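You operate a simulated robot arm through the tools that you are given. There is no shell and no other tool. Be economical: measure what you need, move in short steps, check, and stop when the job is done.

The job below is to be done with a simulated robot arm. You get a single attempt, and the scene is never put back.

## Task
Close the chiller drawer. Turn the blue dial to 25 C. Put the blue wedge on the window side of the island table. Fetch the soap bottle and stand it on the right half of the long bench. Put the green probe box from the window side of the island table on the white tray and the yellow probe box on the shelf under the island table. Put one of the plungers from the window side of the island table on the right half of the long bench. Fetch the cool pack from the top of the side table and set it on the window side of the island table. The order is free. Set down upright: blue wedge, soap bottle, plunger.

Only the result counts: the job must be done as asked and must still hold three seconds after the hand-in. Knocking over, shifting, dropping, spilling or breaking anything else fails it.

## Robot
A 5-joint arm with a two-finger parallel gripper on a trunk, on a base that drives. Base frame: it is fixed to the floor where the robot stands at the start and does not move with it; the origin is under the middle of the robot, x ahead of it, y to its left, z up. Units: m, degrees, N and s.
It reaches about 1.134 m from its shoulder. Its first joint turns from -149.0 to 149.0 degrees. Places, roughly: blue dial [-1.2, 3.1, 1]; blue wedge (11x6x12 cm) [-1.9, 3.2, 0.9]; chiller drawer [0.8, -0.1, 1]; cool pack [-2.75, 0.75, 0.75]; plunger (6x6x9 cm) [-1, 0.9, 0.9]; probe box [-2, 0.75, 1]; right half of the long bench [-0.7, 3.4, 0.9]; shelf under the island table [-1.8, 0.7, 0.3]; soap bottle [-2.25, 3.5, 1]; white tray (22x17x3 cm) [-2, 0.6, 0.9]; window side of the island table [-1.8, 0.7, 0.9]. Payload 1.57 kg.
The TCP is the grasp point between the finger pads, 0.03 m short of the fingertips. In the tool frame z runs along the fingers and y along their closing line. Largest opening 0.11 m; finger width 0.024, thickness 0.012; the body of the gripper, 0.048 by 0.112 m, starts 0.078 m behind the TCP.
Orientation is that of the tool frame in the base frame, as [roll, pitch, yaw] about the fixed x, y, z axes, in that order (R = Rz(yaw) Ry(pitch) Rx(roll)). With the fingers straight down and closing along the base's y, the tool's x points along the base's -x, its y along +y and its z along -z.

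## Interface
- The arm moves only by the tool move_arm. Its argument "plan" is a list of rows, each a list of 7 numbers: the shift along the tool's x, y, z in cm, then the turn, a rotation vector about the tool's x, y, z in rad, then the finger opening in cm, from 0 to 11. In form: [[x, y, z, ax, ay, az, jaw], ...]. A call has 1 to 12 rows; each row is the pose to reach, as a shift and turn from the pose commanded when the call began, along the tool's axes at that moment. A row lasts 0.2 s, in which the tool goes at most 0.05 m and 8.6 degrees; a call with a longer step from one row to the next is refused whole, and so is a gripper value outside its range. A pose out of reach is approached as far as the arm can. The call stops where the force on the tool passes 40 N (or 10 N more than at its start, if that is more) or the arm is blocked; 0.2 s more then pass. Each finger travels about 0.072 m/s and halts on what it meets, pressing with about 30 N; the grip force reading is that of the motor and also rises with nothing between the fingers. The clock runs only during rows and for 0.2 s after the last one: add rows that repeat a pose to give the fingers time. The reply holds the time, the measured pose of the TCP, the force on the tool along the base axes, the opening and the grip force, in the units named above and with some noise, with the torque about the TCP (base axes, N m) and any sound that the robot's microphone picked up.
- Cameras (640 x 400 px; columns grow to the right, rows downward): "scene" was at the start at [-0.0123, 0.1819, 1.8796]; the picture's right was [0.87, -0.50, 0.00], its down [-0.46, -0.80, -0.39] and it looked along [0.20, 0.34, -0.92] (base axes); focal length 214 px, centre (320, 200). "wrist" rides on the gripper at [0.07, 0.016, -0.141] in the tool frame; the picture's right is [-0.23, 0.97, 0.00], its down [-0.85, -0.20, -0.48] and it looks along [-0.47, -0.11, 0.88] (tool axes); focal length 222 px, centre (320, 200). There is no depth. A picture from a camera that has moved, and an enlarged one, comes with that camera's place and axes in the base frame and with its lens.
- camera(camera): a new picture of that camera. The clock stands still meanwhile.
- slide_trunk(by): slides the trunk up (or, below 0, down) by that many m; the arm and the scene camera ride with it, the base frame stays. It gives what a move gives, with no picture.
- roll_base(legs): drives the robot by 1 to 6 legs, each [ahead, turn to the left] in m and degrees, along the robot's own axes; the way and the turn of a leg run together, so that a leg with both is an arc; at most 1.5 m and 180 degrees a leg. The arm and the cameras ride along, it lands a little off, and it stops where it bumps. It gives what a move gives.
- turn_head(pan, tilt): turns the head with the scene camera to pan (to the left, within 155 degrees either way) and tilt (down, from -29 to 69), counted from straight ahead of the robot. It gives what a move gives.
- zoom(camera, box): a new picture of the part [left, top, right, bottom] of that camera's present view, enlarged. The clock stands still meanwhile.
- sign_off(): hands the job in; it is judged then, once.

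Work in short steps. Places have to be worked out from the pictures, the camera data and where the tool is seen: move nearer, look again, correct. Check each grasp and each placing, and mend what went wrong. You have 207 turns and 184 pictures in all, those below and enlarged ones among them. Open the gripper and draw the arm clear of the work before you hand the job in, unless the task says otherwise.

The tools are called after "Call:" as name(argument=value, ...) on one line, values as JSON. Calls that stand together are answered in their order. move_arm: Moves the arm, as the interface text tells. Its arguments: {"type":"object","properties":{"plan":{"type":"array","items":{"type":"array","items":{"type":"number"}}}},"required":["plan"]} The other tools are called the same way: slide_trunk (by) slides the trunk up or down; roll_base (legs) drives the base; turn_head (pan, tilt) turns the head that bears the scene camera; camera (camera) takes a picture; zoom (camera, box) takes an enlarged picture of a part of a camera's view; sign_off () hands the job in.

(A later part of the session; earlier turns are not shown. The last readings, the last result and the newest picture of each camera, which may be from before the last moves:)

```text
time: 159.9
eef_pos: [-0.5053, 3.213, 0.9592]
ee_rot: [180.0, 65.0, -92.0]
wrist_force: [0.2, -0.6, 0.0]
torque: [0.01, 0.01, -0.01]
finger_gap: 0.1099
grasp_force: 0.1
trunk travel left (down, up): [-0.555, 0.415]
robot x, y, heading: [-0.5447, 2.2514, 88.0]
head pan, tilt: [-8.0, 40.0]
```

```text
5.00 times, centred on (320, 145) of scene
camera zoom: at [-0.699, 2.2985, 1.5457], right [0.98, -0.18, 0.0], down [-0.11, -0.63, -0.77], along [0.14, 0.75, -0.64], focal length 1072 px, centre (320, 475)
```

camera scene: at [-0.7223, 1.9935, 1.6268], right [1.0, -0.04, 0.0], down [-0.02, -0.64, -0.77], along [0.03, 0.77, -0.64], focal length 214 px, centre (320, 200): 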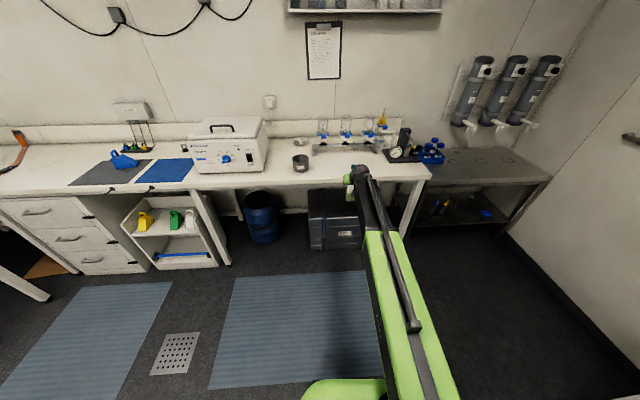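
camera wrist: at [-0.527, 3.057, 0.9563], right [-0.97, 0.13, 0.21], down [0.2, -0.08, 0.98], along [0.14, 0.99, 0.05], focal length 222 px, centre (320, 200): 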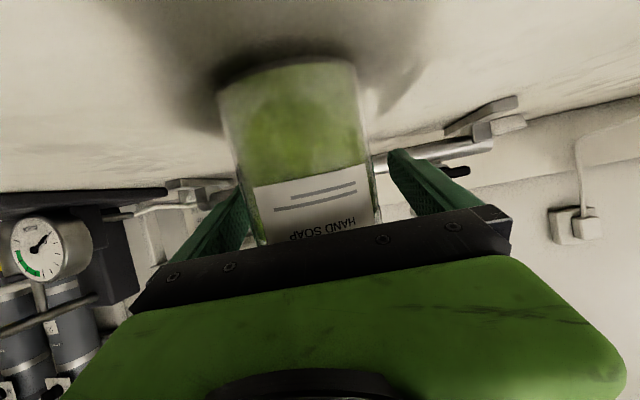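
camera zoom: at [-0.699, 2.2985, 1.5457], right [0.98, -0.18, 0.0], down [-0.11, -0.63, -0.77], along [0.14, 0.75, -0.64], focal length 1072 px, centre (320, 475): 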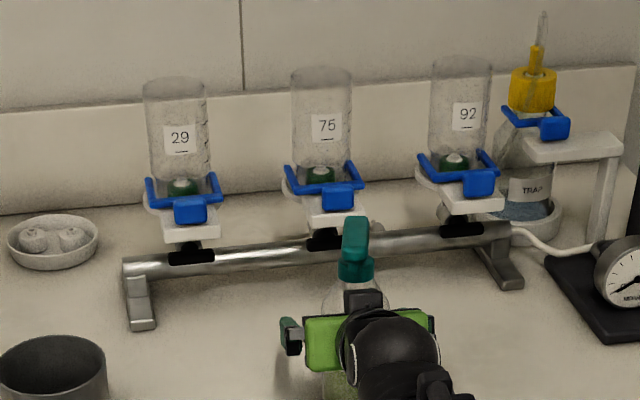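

Now the pump is visible, above the gripper's black block. I back off 2 cm and check.

Call:
roll_base(legs=[[-0.02, 0]])

Call:
zoom(camera="scene", box=[256, 105, 384, 185])

Call:
camera(camera="wrist")

```text
time: 160.7
eef_pos: [-0.5077, 3.1943, 0.9582]
ee_rot: [180.0, 64.9, -91.9]
wrist_force: [0.5, 0.2, 0.0]
torque: [0.05, -0.04, 0.0]
finger_gap: 0.1098
grasp_force: 0.1
trunk travel left (down, up): [-0.555, 0.415]
robot x, y, heading: [-0.5451, 2.2334, 87.8]
head pan, tilt: [-8.0, 40.0]
```

```text
5.00 times, centred on (320, 145) of scene
camera zoom: at [-0.6998, 2.2786, 1.5458], right [0.98, -0.18, 0.0], down [-0.11, -0.63, -0.77], along [0.14, 0.75, -0.64], focal length 1072 px, centre (320, 475)
```

zoom: 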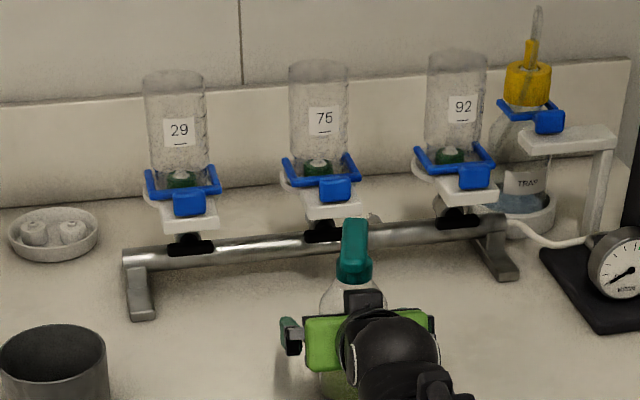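

```text
115 pictures are left
camera wrist: at [-0.5278, 3.037, 0.9563], right [-0.97, 0.13, 0.21], down [0.2, -0.08, 0.98], along [0.14, 0.99, 0.05], focal length 222 px, centre (320, 200)
```

wrist: 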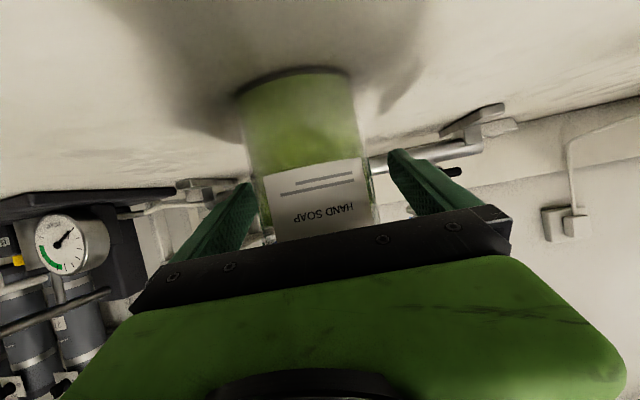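

The bottle stays put as the gripper retreats. Continue backing off.

Call:
roll_base(legs=[[-0.05, 0]])

Call:
camera(camera="wrist")

Call:
roll_base(legs=[[-0.2, 0]])

Call:
camera(camera="scene")

```text
time: 161.6
eef_pos: [-0.5096, 3.1427, 0.9602]
ee_rot: [180.0, 65.1, -92.1]
wrist_force: [0.0, 1.0, 0.0]
torque: [0.02, -0.03, -0.01]
finger_gap: 0.11
grasp_force: 0.1
trunk travel left (down, up): [-0.555, 0.415]
robot x, y, heading: [-0.5428, 2.1832, 87.8]
head pan, tilt: [-8.0, 40.0]
```

```text
114 pictures are left
camera wrist: at [-0.5299, 2.9861, 0.9565], right [-0.97, 0.13, 0.21], down [0.2, -0.08, 0.98], along [0.14, 0.99, 0.05], focal length 222 px, centre (320, 200)
```

wrist: 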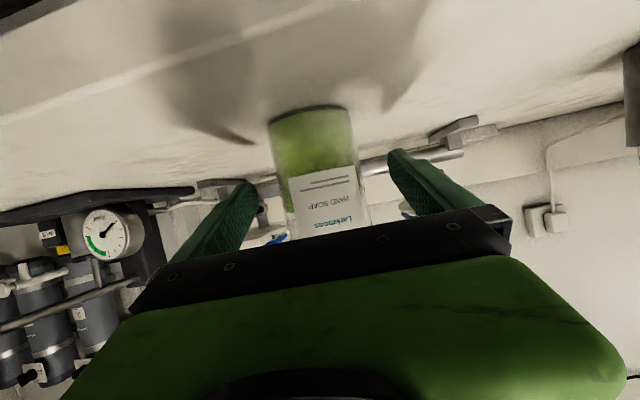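

```text
time: 163.2
eef_pos: [-0.5179, 2.9432, 0.9602]
ee_rot: [180.0, 65.1, -92.0]
wrist_force: [0.0, 0.3, 0.3]
torque: [-0.04, 0.02, 0.0]
finger_gap: 0.1101
grasp_force: 0.0
trunk travel left (down, up): [-0.555, 0.415]
robot x, y, heading: [-0.5551, 1.9814, 87.7]
head pan, tilt: [-8.0, 40.0]
```

```text
113 pictures are left
camera scene: at [-0.7096, 2.0282, 1.5458], right [0.98, -0.18, 0.0], down [-0.11, -0.63, -0.77], along [0.14, 0.75, -0.64], focal length 214 px, centre (320, 200)
```

scene: 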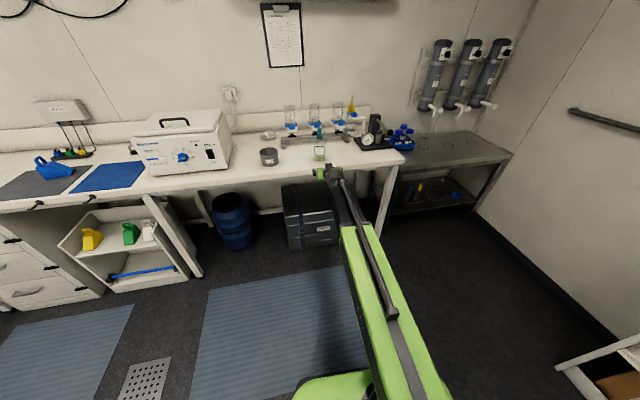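

The bottle stands on the bench. Next the wedge: I raise the trunk, point the tool down, and drive over.

Call:
slide_trunk(by=0.38)

Call:
move_arm(plan=[[0, 0, -2, 0, 0.14, 0, 11], [0, 0, -4, 0, 0.28, 0, 11], [0, 0, -6, 0, 0.42, 0, 11], [1, 0, -8, 0, 0.56, 0, 11], [2, 0, -10, 0, 0.7, 0, 11], [3, 0, -12, 0, 0.84, 0, 11], [4, 0, -14, 0, 0.98, 0, 11], [5, 0, -16, 0, 1.12, 0, 11], [5, 0, -16, 0, 1.135, 0, 11]])

Call:
roll_base(legs=[[0, 92], [1.3, 0], [0, -90], [0.3, 0]])

Call:
turn_head(pan=0, tilt=45)

Call:
camera(camera="scene")

```text
time: 166.9
eef_pos: [-0.5172, 2.944, 1.3385]
ee_rot: [-180.0, 65.1, -92.0]
wrist_force: [0.6, -1.2, 0.0]
torque: [0.01, -0.01, -0.01]
finger_gap: 0.11
grasp_force: 0.2
trunk travel left (down, up): [-0.935, 0.035]
robot x, y, heading: [-0.549, 1.9793, 87.7]
head pan, tilt: [-8.0, 40.0]
```

```text
time: 168.9
eef_pos: [-0.5222, 2.7751, 1.2017]
ee_rot: [-180.0, -0.2, -92.2]
wrist_force: [1.0, 0.4, -0.8]
torque: [0.01, 0.0, -0.02]
finger_gap: 0.1101
grasp_force: 0.0
out of reach, approached as far as the arm can: row 1, 2, 3, 4, 5, 6, 7, 8, 9
trunk travel left (down, up): [-0.935, 0.035]
robot x, y, heading: [-0.5589, 1.9855, 88.0]
head pan, tilt: [-8.0, 40.0]
```

```text
time: 184.7
eef_pos: [-1.811, 3.0923, 1.2028]
ee_rot: [180.0, 0.1, -91.1]
wrist_force: [0.4, -0.3, 0.1]
torque: [-0.02, -0.03, 0.0]
finger_gap: 0.1102
grasp_force: 0.1
trunk travel left (down, up): [-0.935, 0.035]
robot x, y, heading: [-1.8226, 2.2994, 89.5]
head pan, tilt: [-8.0, 40.0]
```

```text
time: 185.3
eef_pos: [-1.81, 3.0927, 1.2024]
ee_rot: [179.9, 0.1, -91.0]
wrist_force: [-0.1, 0.8, -0.6]
torque: [-0.04, -0.02, -0.03]
finger_gap: 0.1099
grasp_force: 0.1
trunk travel left (down, up): [-0.935, 0.035]
robot x, y, heading: [-1.8164, 2.2993, 89.5]
head pan, tilt: [0.0, 45.0]
```

```text
112 pictures are left
camera scene: at [-1.9877, 2.3371, 1.9186], right [1.0, -0.01, 0.0], down [-0.01, -0.71, -0.71], along [0.01, 0.71, -0.71], focal length 214 px, centre (320, 200)
```

scene: 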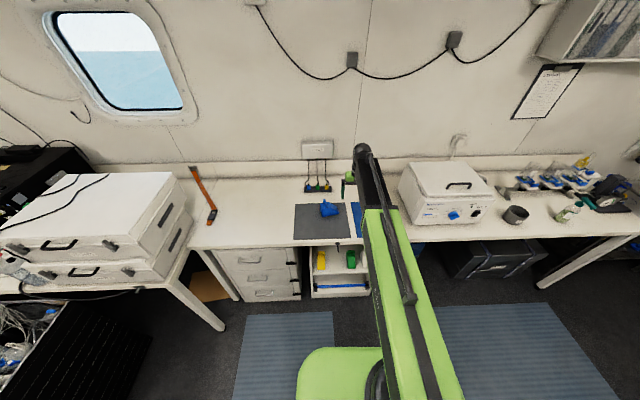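

Call:
zoom(camera="scene", box=[290, 185, 370, 235])

Call:
camera(camera="wrist")

```text
8.00 times, centred on (330, 210) of scene
camera zoom: at [-1.9877, 2.3371, 1.9186], right [1.0, -0.01, 0.0], down [-0.01, -0.71, -0.71], along [0.01, 0.71, -0.71], focal length 1716 px, centre (240, 120)
```

zoom: 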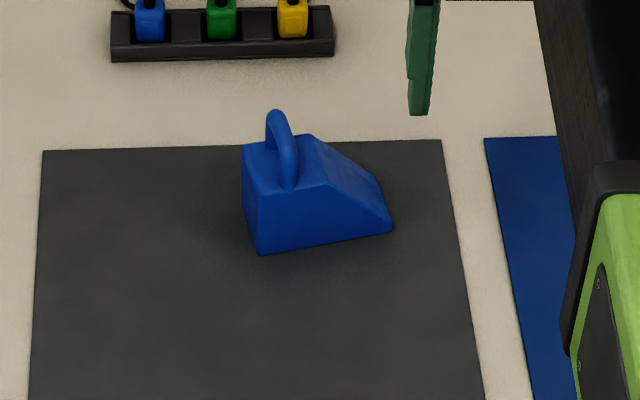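

```text
110 pictures are left
camera wrist: at [-1.8266, 3.0225, 1.3437], right [-0.97, 0.24, 0.0], down [0.21, 0.85, 0.48], along [0.12, 0.46, -0.88], focal length 222 px, centre (320, 200)
```

wrist: 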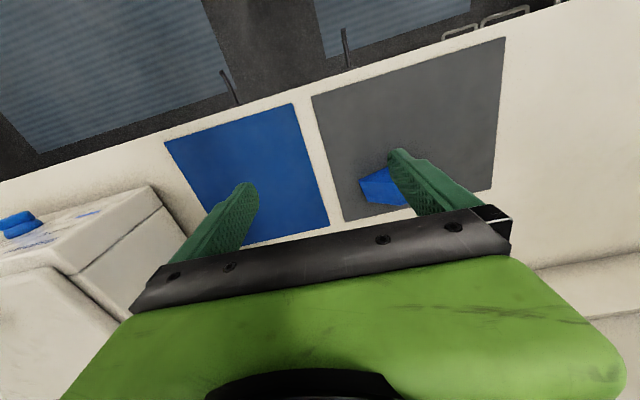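

Wedge base centre ≈(-1.913,3.249), long axis ~12° off x. I spin the gripper ~78° to close across its 6 cm depth and move above the tall part.

Call:
move_arm(plan=[[-1.5, 1.2, 0, 0, 0, 0.14, 11], [-3, 2.4, 0, 0, 0, 0.28, 11], [-4.5, 3.6, 0, 0, 0, 0.42, 11], [-6, 4.8, 0, 0, 0, 0.56, 11], [-7.5, 6, 0, 0, 0, 0.7, 11], [-9, 7.2, 0, 0, 0, 0.84, 11], [-10.5, 8.4, 0, 0, 0, 0.98, 11], [-12, 9.6, 0, 0, 0, 1.12, 11], [-13.5, 10.8, 0, 0, 0, 1.25, 11], [-15.3, 11.5, 0, 0, 0, 1.37, 11], [-15.3, 11.5, 0, 0, 0, 1.37, 11]])

Call:
camera(camera="wrist")

Call:
zoom(camera="scene", box=[290, 175, 370, 225])

```text
time: 187.8
eef_pos: [-1.9229, 3.239, 1.203]
ee_rot: [180.0, 0.0, -169.6]
wrist_force: [-0.3, -0.3, -0.9]
torque: [0.03, -0.02, 0.01]
finger_gap: 0.1101
grasp_force: 0.0
out of reach, approached as far as the arm can: row 10, 11
trunk travel left (down, up): [-0.935, 0.035]
robot x, y, heading: [-1.8206, 2.2985, 89.5]
head pan, tilt: [0.0, 45.0]
```

```text
109 pictures are left
camera wrist: at [-1.9926, 3.2425, 1.3437], right [0.05, 1.0, 0.0], down [0.88, -0.04, 0.48], along [0.48, -0.02, -0.88], focal length 222 px, centre (320, 200)
```

wrist: 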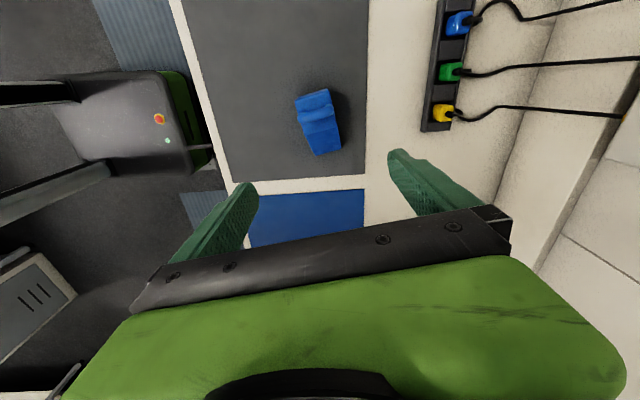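

```text
8.00 times, centred on (330, 200) of scene
camera zoom: at [-1.9878, 2.3372, 1.9185], right [1.0, -0.01, 0.0], down [-0.01, -0.71, -0.71], along [0.01, 0.71, -0.71], focal length 1716 px, centre (240, 200)
```

zoom: 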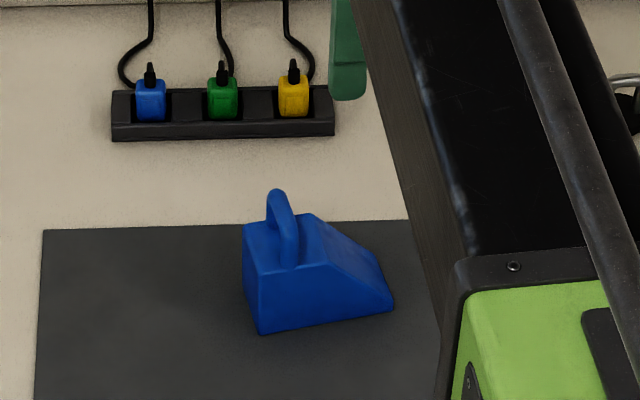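

Alignment is good (target ≈(-1.928,3.243)). Lower 0.18 and look.

Call:
slide_trunk(by=-0.16)

Call:
camera(camera="wrist")

```text
time: 189.6
eef_pos: [-1.9228, 3.2401, 1.0418]
ee_rot: [180.0, 0.0, -169.5]
wrist_force: [0.4, 0.0, -0.1]
torque: [0.02, 0.0, 0.01]
finger_gap: 0.1097
grasp_force: 0.0
trunk travel left (down, up): [-0.775, 0.195]
robot x, y, heading: [-1.8206, 2.3012, 89.4]
head pan, tilt: [0.0, 45.0]
```

```text
107 pictures are left
camera wrist: at [-1.9924, 3.2423, 1.1837], right [0.05, 1.0, 0.0], down [0.88, -0.04, 0.48], along [0.48, -0.02, -0.88], focal length 222 px, centre (320, 200)
```

wrist: 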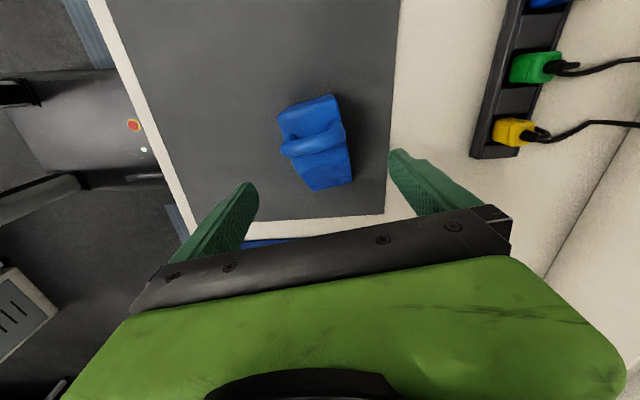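

Wedge lies between the fingers. Lower to z≈0.955 and close.

Call:
slide_trunk(by=-0.087)

Call:
move_arm(plan=[[0, 0, 0, 0, 0, 0, 9], [0, 0, 0, 0, 0, 0, 7], [0, 0, 0, 0, 0, 0, 5], [0, 0, 0, 0, 0, 0, 4], [0, 0, 0, 0, 0, 0, 4]])

Call:
camera(camera="wrist")

```text
time: 190.8
eef_pos: [-1.9218, 3.2387, 0.955]
ee_rot: [179.9, 0.0, -169.5]
wrist_force: [-0.4, 0.6, -0.3]
torque: [-0.06, 0.05, -0.01]
finger_gap: 0.11
grasp_force: 0.0
trunk travel left (down, up): [-0.688, 0.282]
robot x, y, heading: [-1.8206, 2.3014, 89.1]
head pan, tilt: [0.0, 45.0]
```

```text
time: 192.0
eef_pos: [-1.9227, 3.2402, 0.9547]
ee_rot: [180.0, 0.0, -169.6]
wrist_force: [1.1, -0.9, 0.5]
torque: [-0.08, -0.04, 0.09]
finger_gap: 0.0561
grasp_force: 29.8
trunk travel left (down, up): [-0.688, 0.282]
robot x, y, heading: [-1.8203, 2.2962, 89.5]
head pan, tilt: [0.0, 45.0]
```

```text
106 pictures are left
camera wrist: at [-1.9923, 3.2424, 1.0966], right [0.05, 1.0, 0.0], down [0.88, -0.04, 0.48], along [0.48, -0.02, -0.88], focal length 222 px, centre (320, 200)
```

wrist: 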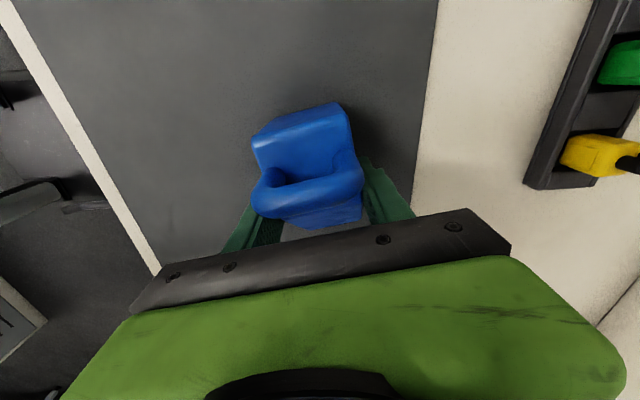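

Gripped (5.6 cm). Lift, back up, and turn right to face the island.

Call:
slide_trunk(by=0.27)

Call:
roll_base(legs=[[-0.25, 0], [0, -90], [0, -90]])

Call:
turn_head(pan=0, tilt=40)

Call:
camera(camera="scene")

```text
time: 194.8
eef_pos: [-1.9228, 3.2399, 1.2239]
ee_rot: [180.0, -0.1, -169.6]
wrist_force: [-0.9, 0.1, -2.4]
torque: [-0.02, -0.05, 0.02]
finger_gap: 0.0558
grasp_force: 30.1
trunk travel left (down, up): [-0.958, 0.012]
robot x, y, heading: [-1.8202, 2.3009, 89.3]
head pan, tilt: [0.0, 45.0]
```

```text
time: 204.2
eef_pos: [-1.727, 1.1041, 1.2241]
ee_rot: [180.0, 0.0, 10.5]
wrist_force: [-1.6, 0.0, -2.2]
torque: [0.01, -0.02, -0.02]
finger_gap: 0.0559
grasp_force: 30.5
trunk travel left (down, up): [-0.958, 0.012]
robot x, y, heading: [-1.8233, 2.0488, -90.5]
head pan, tilt: [0.0, 45.0]
```

```text
time: 204.9
eef_pos: [-1.7247, 1.1069, 1.225]
ee_rot: [179.9, 0.1, 10.5]
wrist_force: [1.0, 0.2, -1.9]
torque: [-0.03, 0.04, 0.02]
finger_gap: 0.0556
grasp_force: 29.8
trunk travel left (down, up): [-0.958, 0.012]
robot x, y, heading: [-1.8221, 2.0465, -90.0]
head pan, tilt: [0.0, 40.0]
```

```text
105 pictures are left
camera scene: at [-1.6515, 2.0066, 1.9487], right [-1.0, 0.01, 0.0], down [0.0, 0.64, -0.77], along [-0.01, -0.77, -0.64], focal length 214 px, centre (320, 200)
```

scene: 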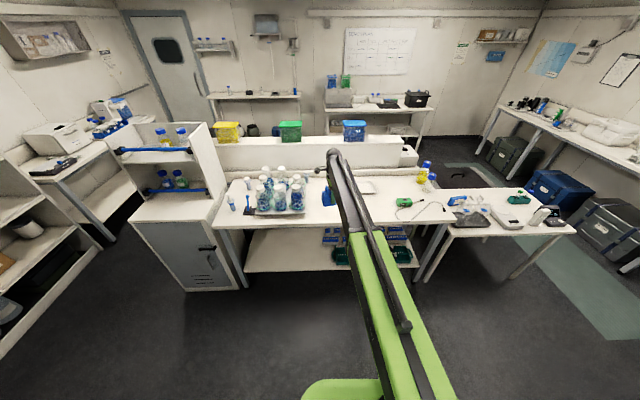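

Now zoom on the island to map it.

Call:
zoom(camera="scene", box=[200, 110, 340, 220])

Call:
zoom(camera="scene", box=[330, 110, 580, 280])

```text
3.64 times, centred on (270, 165) of scene
camera zoom: at [-1.6515, 2.0066, 1.9487], right [-1.0, 0.01, 0.0], down [0.0, 0.64, -0.77], along [-0.01, -0.77, -0.64], focal length 780 px, centre (502, 327)
```

zoom: 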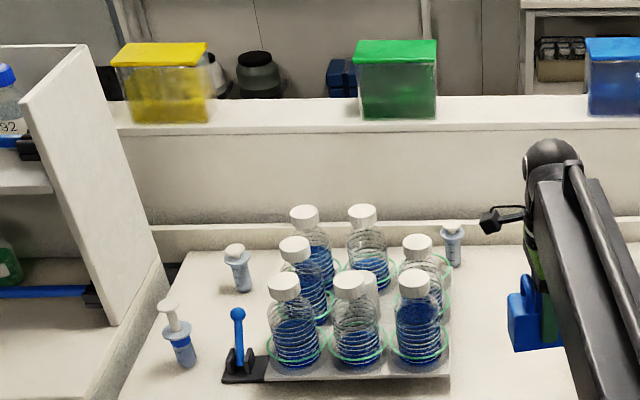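

```text
2.35 times, centred on (455, 195) of scene
camera zoom: at [-1.6515, 2.0066, 1.9487], right [-1.0, 0.01, 0.0], down [0.0, 0.64, -0.77], along [-0.01, -0.77, -0.64], focal length 505 px, centre (2, 212)
```

zoom: 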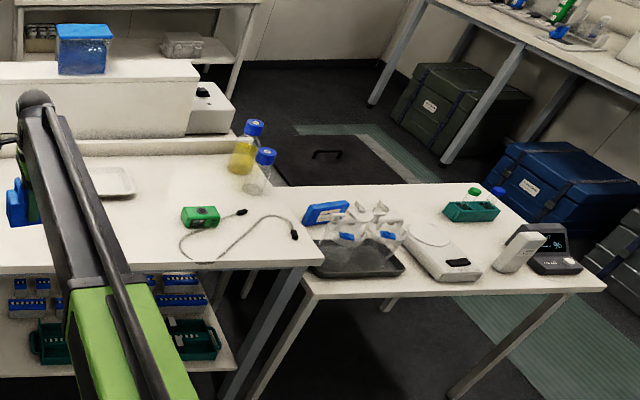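

I check the wrist view for what lies under the arm.

Call:
camera(camera="wrist")

```text
102 pictures are left
camera wrist: at [-1.6506, 1.1034, 1.3666], right [-0.05, -1.0, 0.0], down [-0.88, 0.04, 0.48], along [-0.48, 0.02, -0.88], focal length 222 px, centre (320, 200)
```

wrist: 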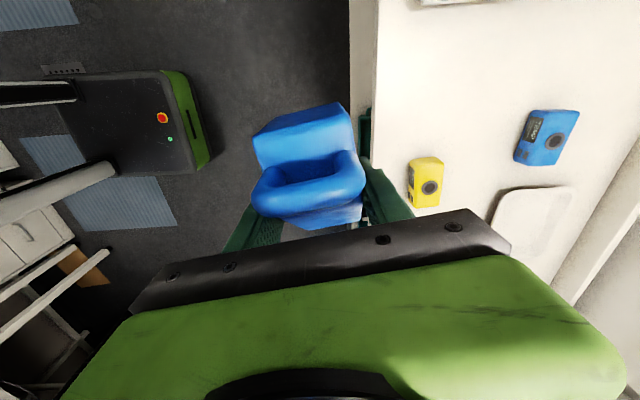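

Yellow probe box is at ≈(-1.86,.88), a blue one at (-1.77,.66), tray ≈(-2.05,.59). A free spot for the wedge is ≈(-1.70,.90). I drive there and lower.

Call:
roll_base(legs=[[0.2, 0]])

Call:
move_arm(plan=[[2.3, 0, 0, 0, 0, 0, 4], [2.3, 0, 0, 0, 0, 0, 4]])

Call:
slide_trunk(by=-0.2)

Call:
camera(camera="wrist")

Call:
zoom(camera="scene", box=[220, 110, 380, 230])

```text
time: 206.5
eef_pos: [-1.725, 0.9046, 1.2238]
ee_rot: [180.0, 0.0, 10.5]
wrist_force: [0.3, -0.8, -2.9]
torque: [0.01, 0.02, 0.0]
finger_gap: 0.0559
grasp_force: 29.9
trunk travel left (down, up): [-0.958, 0.012]
robot x, y, heading: [-1.8271, 1.8522, -90.3]
head pan, tilt: [0.0, 40.0]
```

```text
time: 207.1
eef_pos: [-1.7032, 0.9121, 1.2241]
ee_rot: [179.9, 0.0, 10.4]
wrist_force: [0.2, -0.1, -3.0]
torque: [0.01, -0.02, -0.02]
finger_gap: 0.0557
grasp_force: 30.0
trunk travel left (down, up): [-0.958, 0.012]
robot x, y, heading: [-1.8268, 1.8515, -90.6]
head pan, tilt: [0.0, 40.0]
```

```text
time: 209.2
eef_pos: [-1.7035, 0.9115, 1.024]
ee_rot: [179.9, 0.0, 10.5]
wrist_force: [0.5, -0.5, -2.0]
torque: [-0.03, 0.01, -0.01]
finger_gap: 0.056
grasp_force: 29.8
trunk travel left (down, up): [-0.758, 0.212]
robot x, y, heading: [-1.8303, 1.8471, -90.3]
head pan, tilt: [0.0, 40.0]
```

```text
101 pictures are left
camera wrist: at [-1.6293, 0.9079, 1.1665], right [-0.05, -1.0, 0.0], down [-0.88, 0.04, 0.48], along [-0.48, 0.02, -0.88], focal length 222 px, centre (320, 200)
```

wrist: 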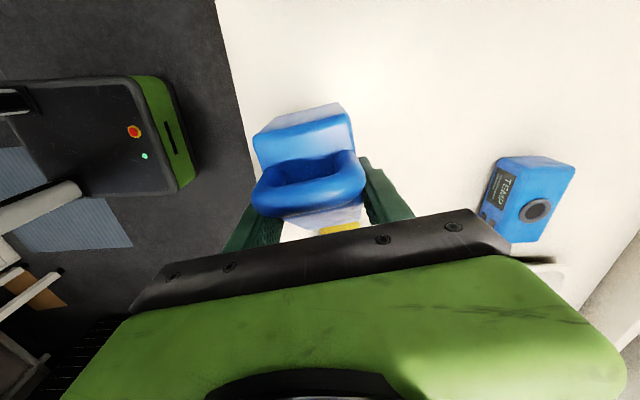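

```text
3.33 times, centred on (300, 170) of scene
camera zoom: at [-1.6536, 1.806, 1.7488], right [-1.0, 0.01, 0.0], down [0.0, 0.64, -0.77], along [0.0, -0.77, -0.64], focal length 715 px, centre (387, 300)
```

zoom: 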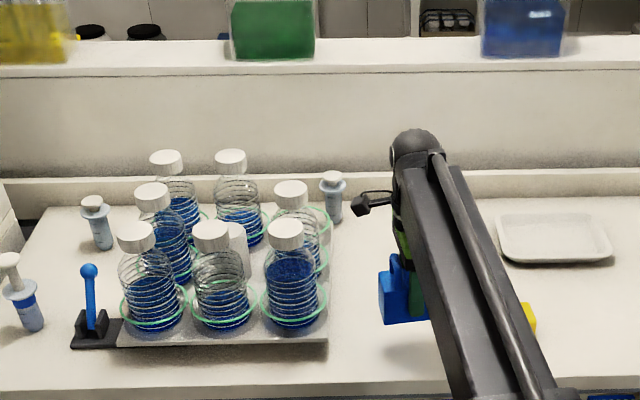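

Clear spot confirmed. Lower in fine steps until contact.

Call:
slide_trunk(by=-0.055)

Call:
slide_trunk(by=-0.006)

Call:
slide_trunk(by=-0.005)

Call:
slide_trunk(by=-0.004)

```text
time: 210.2
eef_pos: [-1.7021, 0.911, 0.9701]
ee_rot: [179.9, 0.0, 10.4]
wrist_force: [-0.1, 0.2, -2.6]
torque: [0.01, 0.01, 0.0]
finger_gap: 0.0557
grasp_force: 29.3
trunk travel left (down, up): [-0.703, 0.267]
robot x, y, heading: [-1.828, 1.8475, -90.5]
head pan, tilt: [0.0, 40.0]
```

```text
time: 210.8
eef_pos: [-1.7031, 0.9112, 0.9645]
ee_rot: [179.9, 0.0, 10.3]
wrist_force: [-0.6, 0.3, -2.6]
torque: [-0.03, 0.04, 0.01]
finger_gap: 0.0559
grasp_force: 29.9
trunk travel left (down, up): [-0.697, 0.273]
robot x, y, heading: [-1.8219, 1.8492, -90.1]
head pan, tilt: [0.0, 40.0]
```

```text
time: 211.3
eef_pos: [-1.704, 0.9098, 0.9589]
ee_rot: [179.9, 0.0, 10.4]
wrist_force: [0.0, -0.7, -2.3]
torque: [-0.01, 0.0, 0.02]
finger_gap: 0.0556
grasp_force: 30.0
trunk travel left (down, up): [-0.692, 0.278]
robot x, y, heading: [-1.8258, 1.849, -90.4]
head pan, tilt: [0.0, 40.0]
```

```text
time: 211.8
eef_pos: [-1.7026, 0.9107, 0.9543]
ee_rot: [179.9, -0.1, 10.5]
wrist_force: [0.3, 0.5, -2.3]
torque: [-0.04, 0.01, -0.02]
finger_gap: 0.0559
grasp_force: 29.9
trunk travel left (down, up): [-0.688, 0.282]
robot x, y, heading: [-1.8243, 1.8458, -90.0]
head pan, tilt: [0.0, 40.0]
```

Call:
slide_trunk(by=-0.003)

Call:
slide_trunk(by=-0.003)

Call:
camera(camera="wrist")

```text
time: 212.3
eef_pos: [-1.7027, 0.9111, 0.9511]
ee_rot: [179.9, 0.0, 10.4]
wrist_force: [-0.6, -0.1, -2.8]
torque: [0.02, 0.03, 0.01]
finger_gap: 0.0558
grasp_force: 29.9
trunk travel left (down, up): [-0.685, 0.285]
robot x, y, heading: [-1.8293, 1.849, -90.4]
head pan, tilt: [0.0, 40.0]
```

```text
time: 212.9
eef_pos: [-1.7032, 0.9138, 0.9516]
ee_rot: [179.9, 0.1, 10.4]
wrist_force: [1.0, -5.9, 24.3]
torque: [0.42, 0.1, -0.02]
finger_gap: 0.0558
grasp_force: 30.3
trunk travel left (down, up): [-0.682, 0.288]
robot x, y, heading: [-1.8271, 1.8466, -90.3]
head pan, tilt: [0.0, 40.0]
```

```text
99 pictures are left
camera wrist: at [-1.6295, 0.9097, 1.0926], right [-0.05, -1.0, 0.0], down [-0.88, 0.04, 0.48], along [-0.48, 0.02, -0.88], focal length 222 px, centre (320, 200)
```

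wrist: 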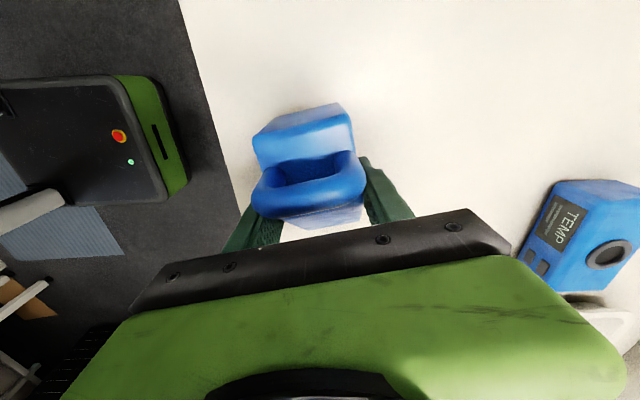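

Contact. Open and lift straight up.

Call:
move_arm(plan=[[0, 0, 0, 0, 0, 0, 7], [0, 0, 0, 0, 0, 0, 9], [0, 0, 0, 0, 0, 0, 11], [0, 0, 0, 0, 0, 0, 11]])

Call:
slide_trunk(by=0.05)

Call:
camera(camera="wrist")

Call:
slide_trunk(by=0.22)

Call:
camera(camera="wrist")

```text
time: 213.9
eef_pos: [-1.7019, 0.9117, 0.9499]
ee_rot: [180.0, 0.1, 10.4]
wrist_force: [-0.5, 0.9, 0.7]
torque: [0.0, 0.02, 0.02]
finger_gap: 0.1102
grasp_force: 0.0
trunk travel left (down, up): [-0.682, 0.288]
robot x, y, heading: [-1.8199, 1.8444, -90.3]
head pan, tilt: [0.0, 40.0]
```

```text
time: 214.8
eef_pos: [-1.7035, 0.9114, 0.9986]
ee_rot: [179.9, 0.0, 10.4]
wrist_force: [-0.3, 0.6, 0.5]
torque: [0.0, 0.0, 0.01]
finger_gap: 0.1098
grasp_force: 0.1
trunk travel left (down, up): [-0.732, 0.238]
robot x, y, heading: [-1.8262, 1.8481, -90.3]
head pan, tilt: [0.0, 40.0]
```

```text
98 pictures are left
camera wrist: at [-1.6292, 0.908, 1.1405], right [-0.05, -1.0, 0.0], down [-0.88, 0.04, 0.48], along [-0.48, 0.02, -0.88], focal length 222 px, centre (320, 200)
```

wrist: 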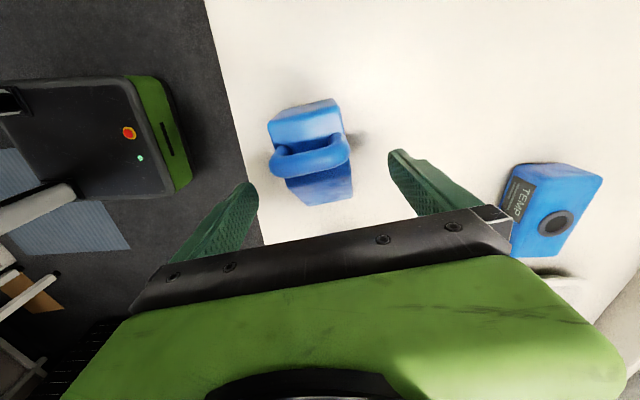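

```text
time: 217.1
eef_pos: [-1.7029, 0.9123, 1.219]
ee_rot: [179.8, 0.0, 10.5]
wrist_force: [0.0, -0.1, -0.1]
torque: [0.03, -0.02, 0.01]
finger_gap: 0.11
grasp_force: 0.0
trunk travel left (down, up): [-0.952, 0.018]
robot x, y, heading: [-1.8233, 1.8481, -90.2]
head pan, tilt: [0.0, 40.0]
```

```text
97 pictures are left
camera wrist: at [-1.6292, 0.9081, 1.3605], right [-0.05, -1.0, 0.0], down [-0.88, 0.04, 0.48], along [-0.48, 0.02, -0.88], focal length 222 px, centre (320, 200)
```

wrist: 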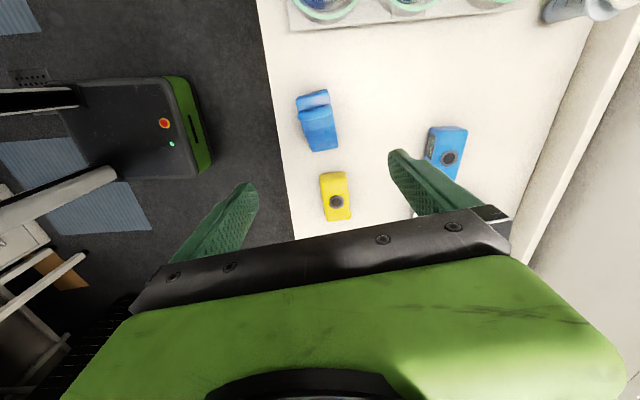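

Wedge stands on the island. Next the yellow box at (-1.864,.882), closing across its ~6 cm width; I move above it.

Call:
move_arm(plan=[[-4.5, 0, 0, 0, 0, 0, 11], [-9, 0, 0, 0, 0, 0, 11], [-13, 0, 0, 0, 0, 0, 11], [-16.4, 0, 0, 0, 0, 0, 11], [-16.4, 0, 0, 0, 0, 0, 11]])

Call:
slide_trunk(by=-0.2)

Call:
camera(camera="wrist")

```text
time: 218.3
eef_pos: [-1.8638, 0.9004, 1.2191]
ee_rot: [179.7, 0.2, 10.5]
wrist_force: [-0.3, 0.4, 0.4]
torque: [0.0, -0.01, 0.0]
finger_gap: 0.1102
grasp_force: 0.0
out of reach, approached as far as the arm can: row 2, 3, 4, 5
trunk travel left (down, up): [-0.952, 0.018]
robot x, y, heading: [-1.8237, 1.8441, -90.3]
head pan, tilt: [0.0, 40.0]
```

```text
time: 220.5
eef_pos: [-1.8632, 0.901, 1.0187]
ee_rot: [179.8, 0.0, 10.4]
wrist_force: [0.5, 0.0, 0.6]
torque: [0.03, 0.01, -0.02]
finger_gap: 0.11
grasp_force: 0.0
trunk travel left (down, up): [-0.752, 0.218]
robot x, y, heading: [-1.8256, 1.8488, -90.4]
head pan, tilt: [0.0, 40.0]
```

```text
96 pictures are left
camera wrist: at [-1.7906, 0.8981, 1.1607], right [-0.05, -1.0, 0.0], down [-0.88, 0.04, 0.48], along [-0.48, 0.02, -0.88], focal length 222 px, centre (320, 200)
```

wrist: 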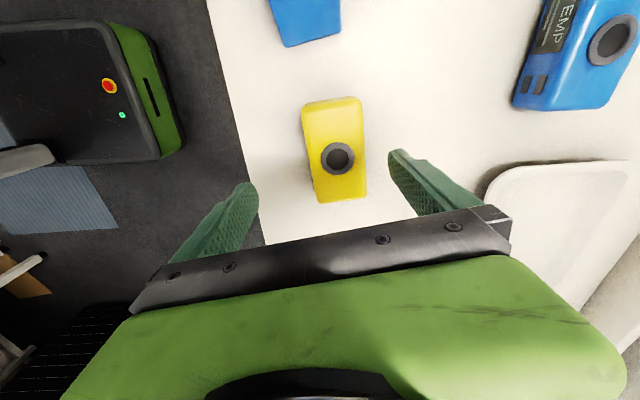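

Box is ~2 cm further in −y. Nudge forward and descend.

Call:
roll_base(legs=[[0.018, 0]])

Call:
slide_trunk(by=-0.08)

Call:
camera(camera="wrist")

```text
time: 221.3
eef_pos: [-1.8646, 0.882, 1.018]
ee_rot: [180.0, 0.2, 10.5]
wrist_force: [-0.2, -0.4, -0.3]
torque: [0.03, 0.03, 0.02]
finger_gap: 0.1099
grasp_force: 0.1
trunk travel left (down, up): [-0.752, 0.218]
robot x, y, heading: [-1.8264, 1.8258, -90.4]
head pan, tilt: [0.0, 40.0]
```

```text
time: 222.4
eef_pos: [-1.8644, 0.883, 0.9395]
ee_rot: [179.8, 0.0, 10.4]
wrist_force: [0.3, -0.4, -0.6]
torque: [-0.02, -0.01, 0.0]
finger_gap: 0.11
grasp_force: 0.1
trunk travel left (down, up): [-0.672, 0.298]
robot x, y, heading: [-1.8283, 1.8323, -90.6]
head pan, tilt: [0.0, 40.0]
```

```text
95 pictures are left
camera wrist: at [-1.7908, 0.8796, 1.0807], right [-0.05, -1.0, 0.0], down [-0.88, 0.04, 0.48], along [-0.48, 0.02, -0.88], focal length 222 px, centre (320, 200)
```

wrist: 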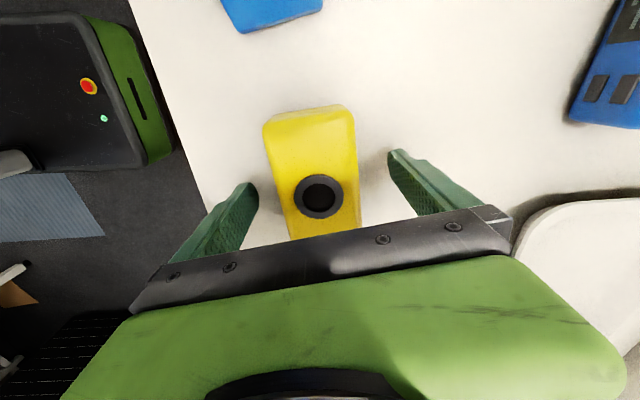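

Centred. Close and lift.

Call:
move_arm(plan=[[0, 0, 0, 0, 0, 0, 9], [0, 0, 0, 0, 0, 0, 7], [0, 0, 0, 0, 0, 0, 5], [0, 0, 0, 0, 0, 0, 4], [0, 0, 0, 0, 0, 0, 4]])

Call:
slide_trunk(by=0.2)

Call:
camera(camera="wrist")

```text
time: 223.6
eef_pos: [-1.8635, 0.8819, 0.9389]
ee_rot: [179.8, 0.1, 10.4]
wrist_force: [0.6, 1.5, -0.5]
torque: [0.14, 0.11, -0.07]
finger_gap: 0.0593
grasp_force: 30.4
trunk travel left (down, up): [-0.672, 0.298]
robot x, y, heading: [-1.8252, 1.8297, -90.5]
head pan, tilt: [0.0, 40.0]
```

```text
time: 225.8
eef_pos: [-1.8649, 0.8818, 1.1382]
ee_rot: [179.8, 0.1, 10.5]
wrist_force: [-0.7, -0.5, -4.1]
torque: [0.01, 0.0, 0.01]
finger_gap: 0.0582
grasp_force: 29.6
trunk travel left (down, up): [-0.872, 0.098]
robot x, y, heading: [-1.8226, 1.83, -90.5]
head pan, tilt: [0.0, 40.0]
```

```text
94 pictures are left
camera wrist: at [-1.7908, 0.879, 1.2802], right [-0.05, -1.0, 0.0], down [-0.88, 0.04, 0.48], along [-0.48, 0.02, -0.88], focal length 222 px, centre (320, 200)
```

wrist: 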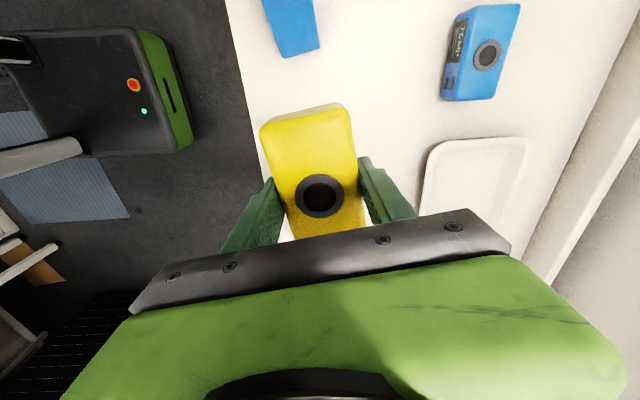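

Held. Back out, shift to x≈-1.4, then lower in front of the shelf opening.

Call:
roll_base(legs=[[-0.4, 0], [0, 90], [0.42, 0], [0, -90]])

Call:
slide_trunk(by=-0.4)

Call:
turn_head(pan=0, tilt=35)

Call:
camera(camera="scene")

```text
time: 238.1
eef_pos: [-1.4676, 1.274, 1.141]
ee_rot: [179.7, 0.2, 8.9]
wrist_force: [-0.6, 0.3, -3.4]
torque: [-0.04, -0.04, -0.01]
finger_gap: 0.0577
grasp_force: 30.1
trunk travel left (down, up): [-0.872, 0.098]
robot x, y, heading: [-1.4092, 2.2181, -91.6]
head pan, tilt: [0.0, 40.0]
```

```text
time: 241.9
eef_pos: [-1.4697, 1.2725, 0.7379]
ee_rot: [179.8, 0.1, 8.8]
wrist_force: [-0.6, -0.2, -4.6]
torque: [0.01, 0.01, 0.03]
finger_gap: 0.058
grasp_force: 30.9
trunk travel left (down, up): [-0.472, 0.498]
robot x, y, heading: [-1.4048, 2.2163, -91.5]
head pan, tilt: [0.0, 40.0]
```

```text
time: 242.6
eef_pos: [-1.4685, 1.273, 0.7392]
ee_rot: [179.8, 0.1, 9.0]
wrist_force: [0.6, 0.1, -4.7]
torque: [0.03, 0.01, 0.01]
finger_gap: 0.0578
grasp_force: 29.5
trunk travel left (down, up): [-0.472, 0.498]
robot x, y, heading: [-1.406, 2.2131, -91.5]
head pan, tilt: [0.0, 35.0]
```

```text
93 pictures are left
camera scene: at [-1.2348, 2.1694, 1.4703], right [-1.0, 0.03, 0.0], down [0.01, 0.57, -0.82], along [-0.02, -0.82, -0.57], focal length 214 px, centre (320, 200)
```

scene: 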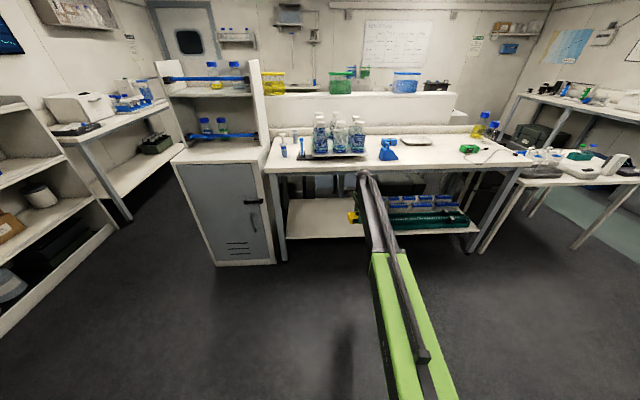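

Zoom on the shelf opening.

Call:
zoom(camera="scene", box=[260, 150, 500, 260])

```text
2.67 times, centred on (380, 205) of scene
camera zoom: at [-1.2348, 2.1694, 1.4703], right [-1.0, 0.03, 0.0], down [0.01, 0.57, -0.82], along [-0.02, -0.82, -0.57], focal length 572 px, centre (160, 187)
```

zoom: 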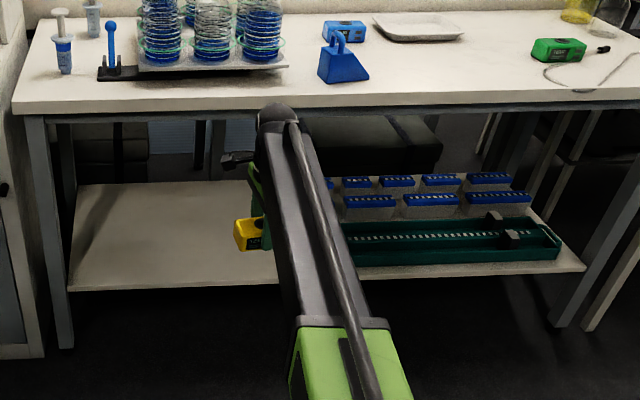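

Left half of the shelf is free. Lower to z≈0.375, drive in 0.38, then view.

Call:
slide_trunk(by=-0.36)

Call:
camera(camera="scene")

Call:
roll_base(legs=[[0.2, 0]])

Call:
camera(camera="wrist")

Call:
camera(camera="scene")

```text
time: 246.1
eef_pos: [-1.4694, 1.2715, 0.3797]
ee_rot: [179.8, 0.1, 8.8]
wrist_force: [0.3, -0.1, -4.0]
torque: [-0.03, -0.01, -0.02]
finger_gap: 0.058
grasp_force: 30.3
trunk travel left (down, up): [-0.112, 0.858]
robot x, y, heading: [-1.4072, 2.2199, -91.5]
head pan, tilt: [0.0, 35.0]
```

```text
91 pictures are left
camera scene: at [-1.2348, 2.1696, 1.1104], right [-1.0, 0.03, 0.0], down [0.01, 0.57, -0.82], along [-0.02, -0.82, -0.57], focal length 214 px, centre (320, 200)
```

scene: 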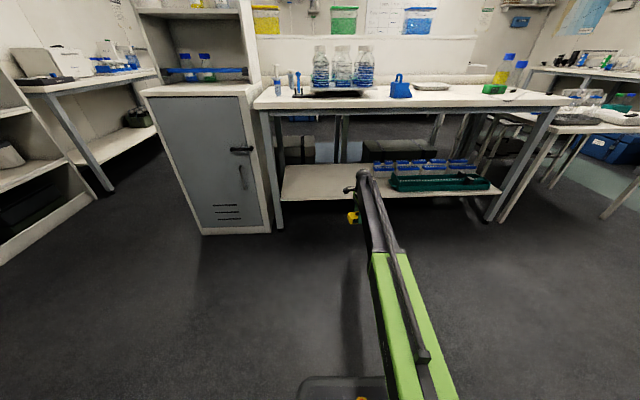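

```text
time: 247.7
eef_pos: [-1.4714, 1.0704, 0.3786]
ee_rot: [179.7, 0.1, 9.0]
wrist_force: [0.3, -0.7, -3.5]
torque: [0.03, 0.02, 0.02]
finger_gap: 0.0575
grasp_force: 30.6
trunk travel left (down, up): [-0.112, 0.858]
robot x, y, heading: [-1.4136, 2.016, -91.3]
head pan, tilt: [0.0, 35.0]
```

```text
90 pictures are left
camera wrist: at [-1.3979, 1.066, 0.5202], right [-0.07, -1.0, 0.0], down [-0.88, 0.06, 0.48], along [-0.48, 0.03, -0.88], focal length 222 px, centre (320, 200)
```

wrist: 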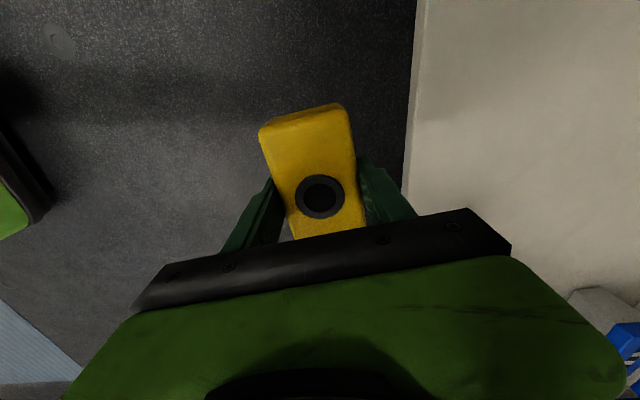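

```text
89 pictures are left
camera scene: at [-1.2399, 1.9684, 1.1103], right [-1.0, 0.02, 0.0], down [0.01, 0.57, -0.82], along [-0.02, -0.82, -0.57], focal length 214 px, centre (320, 200)
```

scene: 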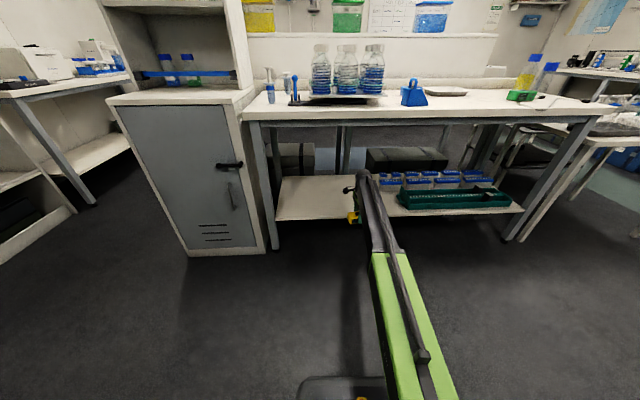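

Plenty of clearance under the table. Drive in 0.2 more, then lower in steps.

Call:
roll_base(legs=[[0.2, 0]])

Call:
slide_trunk(by=-0.03)

Call:
slide_trunk(by=-0.008)

Call:
camera(camera="wrist")

Call:
camera(camera="scene")

```text
time: 249.2
eef_pos: [-1.4793, 0.8728, 0.3784]
ee_rot: [179.8, 0.0, 8.9]
wrist_force: [0.2, -0.2, -3.9]
torque: [0.02, 0.03, 0.01]
finger_gap: 0.0575
grasp_force: 30.3
trunk travel left (down, up): [-0.112, 0.858]
robot x, y, heading: [-1.4191, 1.817, -91.2]
head pan, tilt: [0.0, 35.0]
```

```text
time: 250.0
eef_pos: [-1.4788, 0.8728, 0.3485]
ee_rot: [179.8, 0.1, 8.9]
wrist_force: [-0.8, -0.8, -4.2]
torque: [0.01, 0.01, 0.02]
finger_gap: 0.0578
grasp_force: 29.9
trunk travel left (down, up): [-0.082, 0.888]
robot x, y, heading: [-1.4171, 1.8174, -91.7]
head pan, tilt: [0.0, 35.0]
```

```text
time: 250.6
eef_pos: [-1.4787, 0.8727, 0.3404]
ee_rot: [179.7, 0.1, 8.9]
wrist_force: [-0.6, 0.2, -3.4]
torque: [0.05, 0.01, -0.01]
finger_gap: 0.0578
grasp_force: 30.5
trunk travel left (down, up): [-0.074, 0.896]
robot x, y, heading: [-1.4156, 1.8193, -91.2]
head pan, tilt: [0.0, 35.0]
```

```text
88 pictures are left
camera wrist: at [-1.4059, 0.8676, 0.4822], right [-0.07, -1.0, 0.0], down [-0.88, 0.07, 0.48], along [-0.48, 0.03, -0.88], focal length 222 px, centre (320, 200)
```

wrist: 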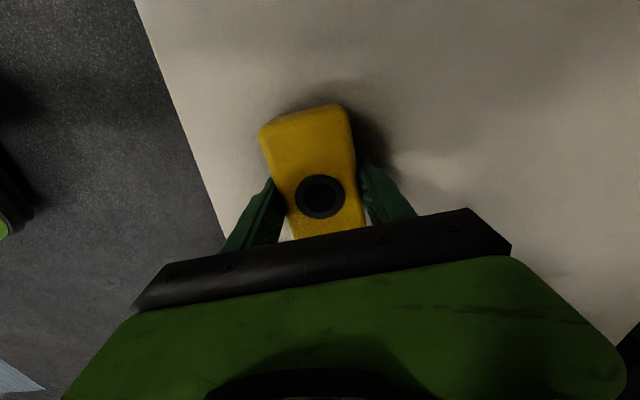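

```text
87 pictures are left
camera scene: at [-1.2449, 1.7698, 1.0723], right [-1.0, 0.03, 0.0], down [0.01, 0.57, -0.82], along [-0.02, -0.82, -0.57], focal length 214 px, centre (320, 200)
```

scene: 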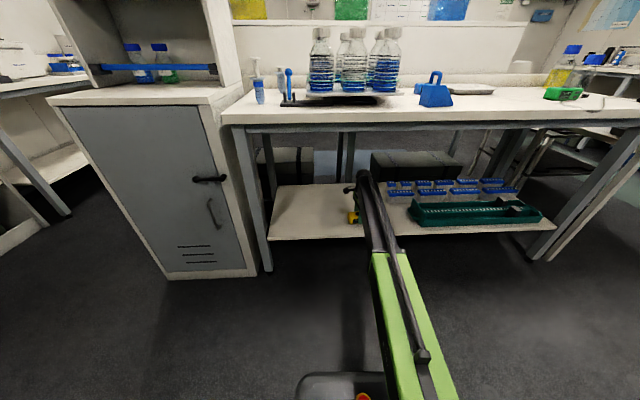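

Almost touching; continue in small steps.

Call:
slide_trunk(by=-0.005)

Call:
slide_trunk(by=-0.005)

Call:
slide_trunk(by=-0.004)

```text
time: 251.1
eef_pos: [-1.4788, 0.8719, 0.3384]
ee_rot: [179.6, 0.1, 8.9]
wrist_force: [-0.5, -7.7, 26.2]
torque: [0.6, 0.09, -0.04]
finger_gap: 0.0579
grasp_force: 29.8
trunk travel left (down, up): [-0.069, 0.901]
robot x, y, heading: [-1.4178, 1.8178, -91.6]
head pan, tilt: [0.0, 35.0]
```

```text
time: 251.6
eef_pos: [-1.479, 0.8728, 0.3323]
ee_rot: [179.6, 0.1, 8.9]
wrist_force: [0.0, 0.4, 23.6]
torque: [0.77, 0.17, 0.01]
finger_gap: 0.0577
grasp_force: 29.3
trunk travel left (down, up): [-0.064, 0.906]
robot x, y, heading: [-1.4189, 1.8173, -91.7]
head pan, tilt: [0.0, 35.0]
```

```text
time: 252.2
eef_pos: [-1.4786, 0.8729, 0.3289]
ee_rot: [179.6, 0.2, 8.8]
wrist_force: [0.7, 0.1, 35.2]
torque: [1.31, -0.05, 0.05]
finger_gap: 0.0581
grasp_force: 30.0
trunk travel left (down, up): [-0.06, 0.91]
robot x, y, heading: [-1.4201, 1.8188, -91.5]
head pan, tilt: [0.0, 35.0]
```

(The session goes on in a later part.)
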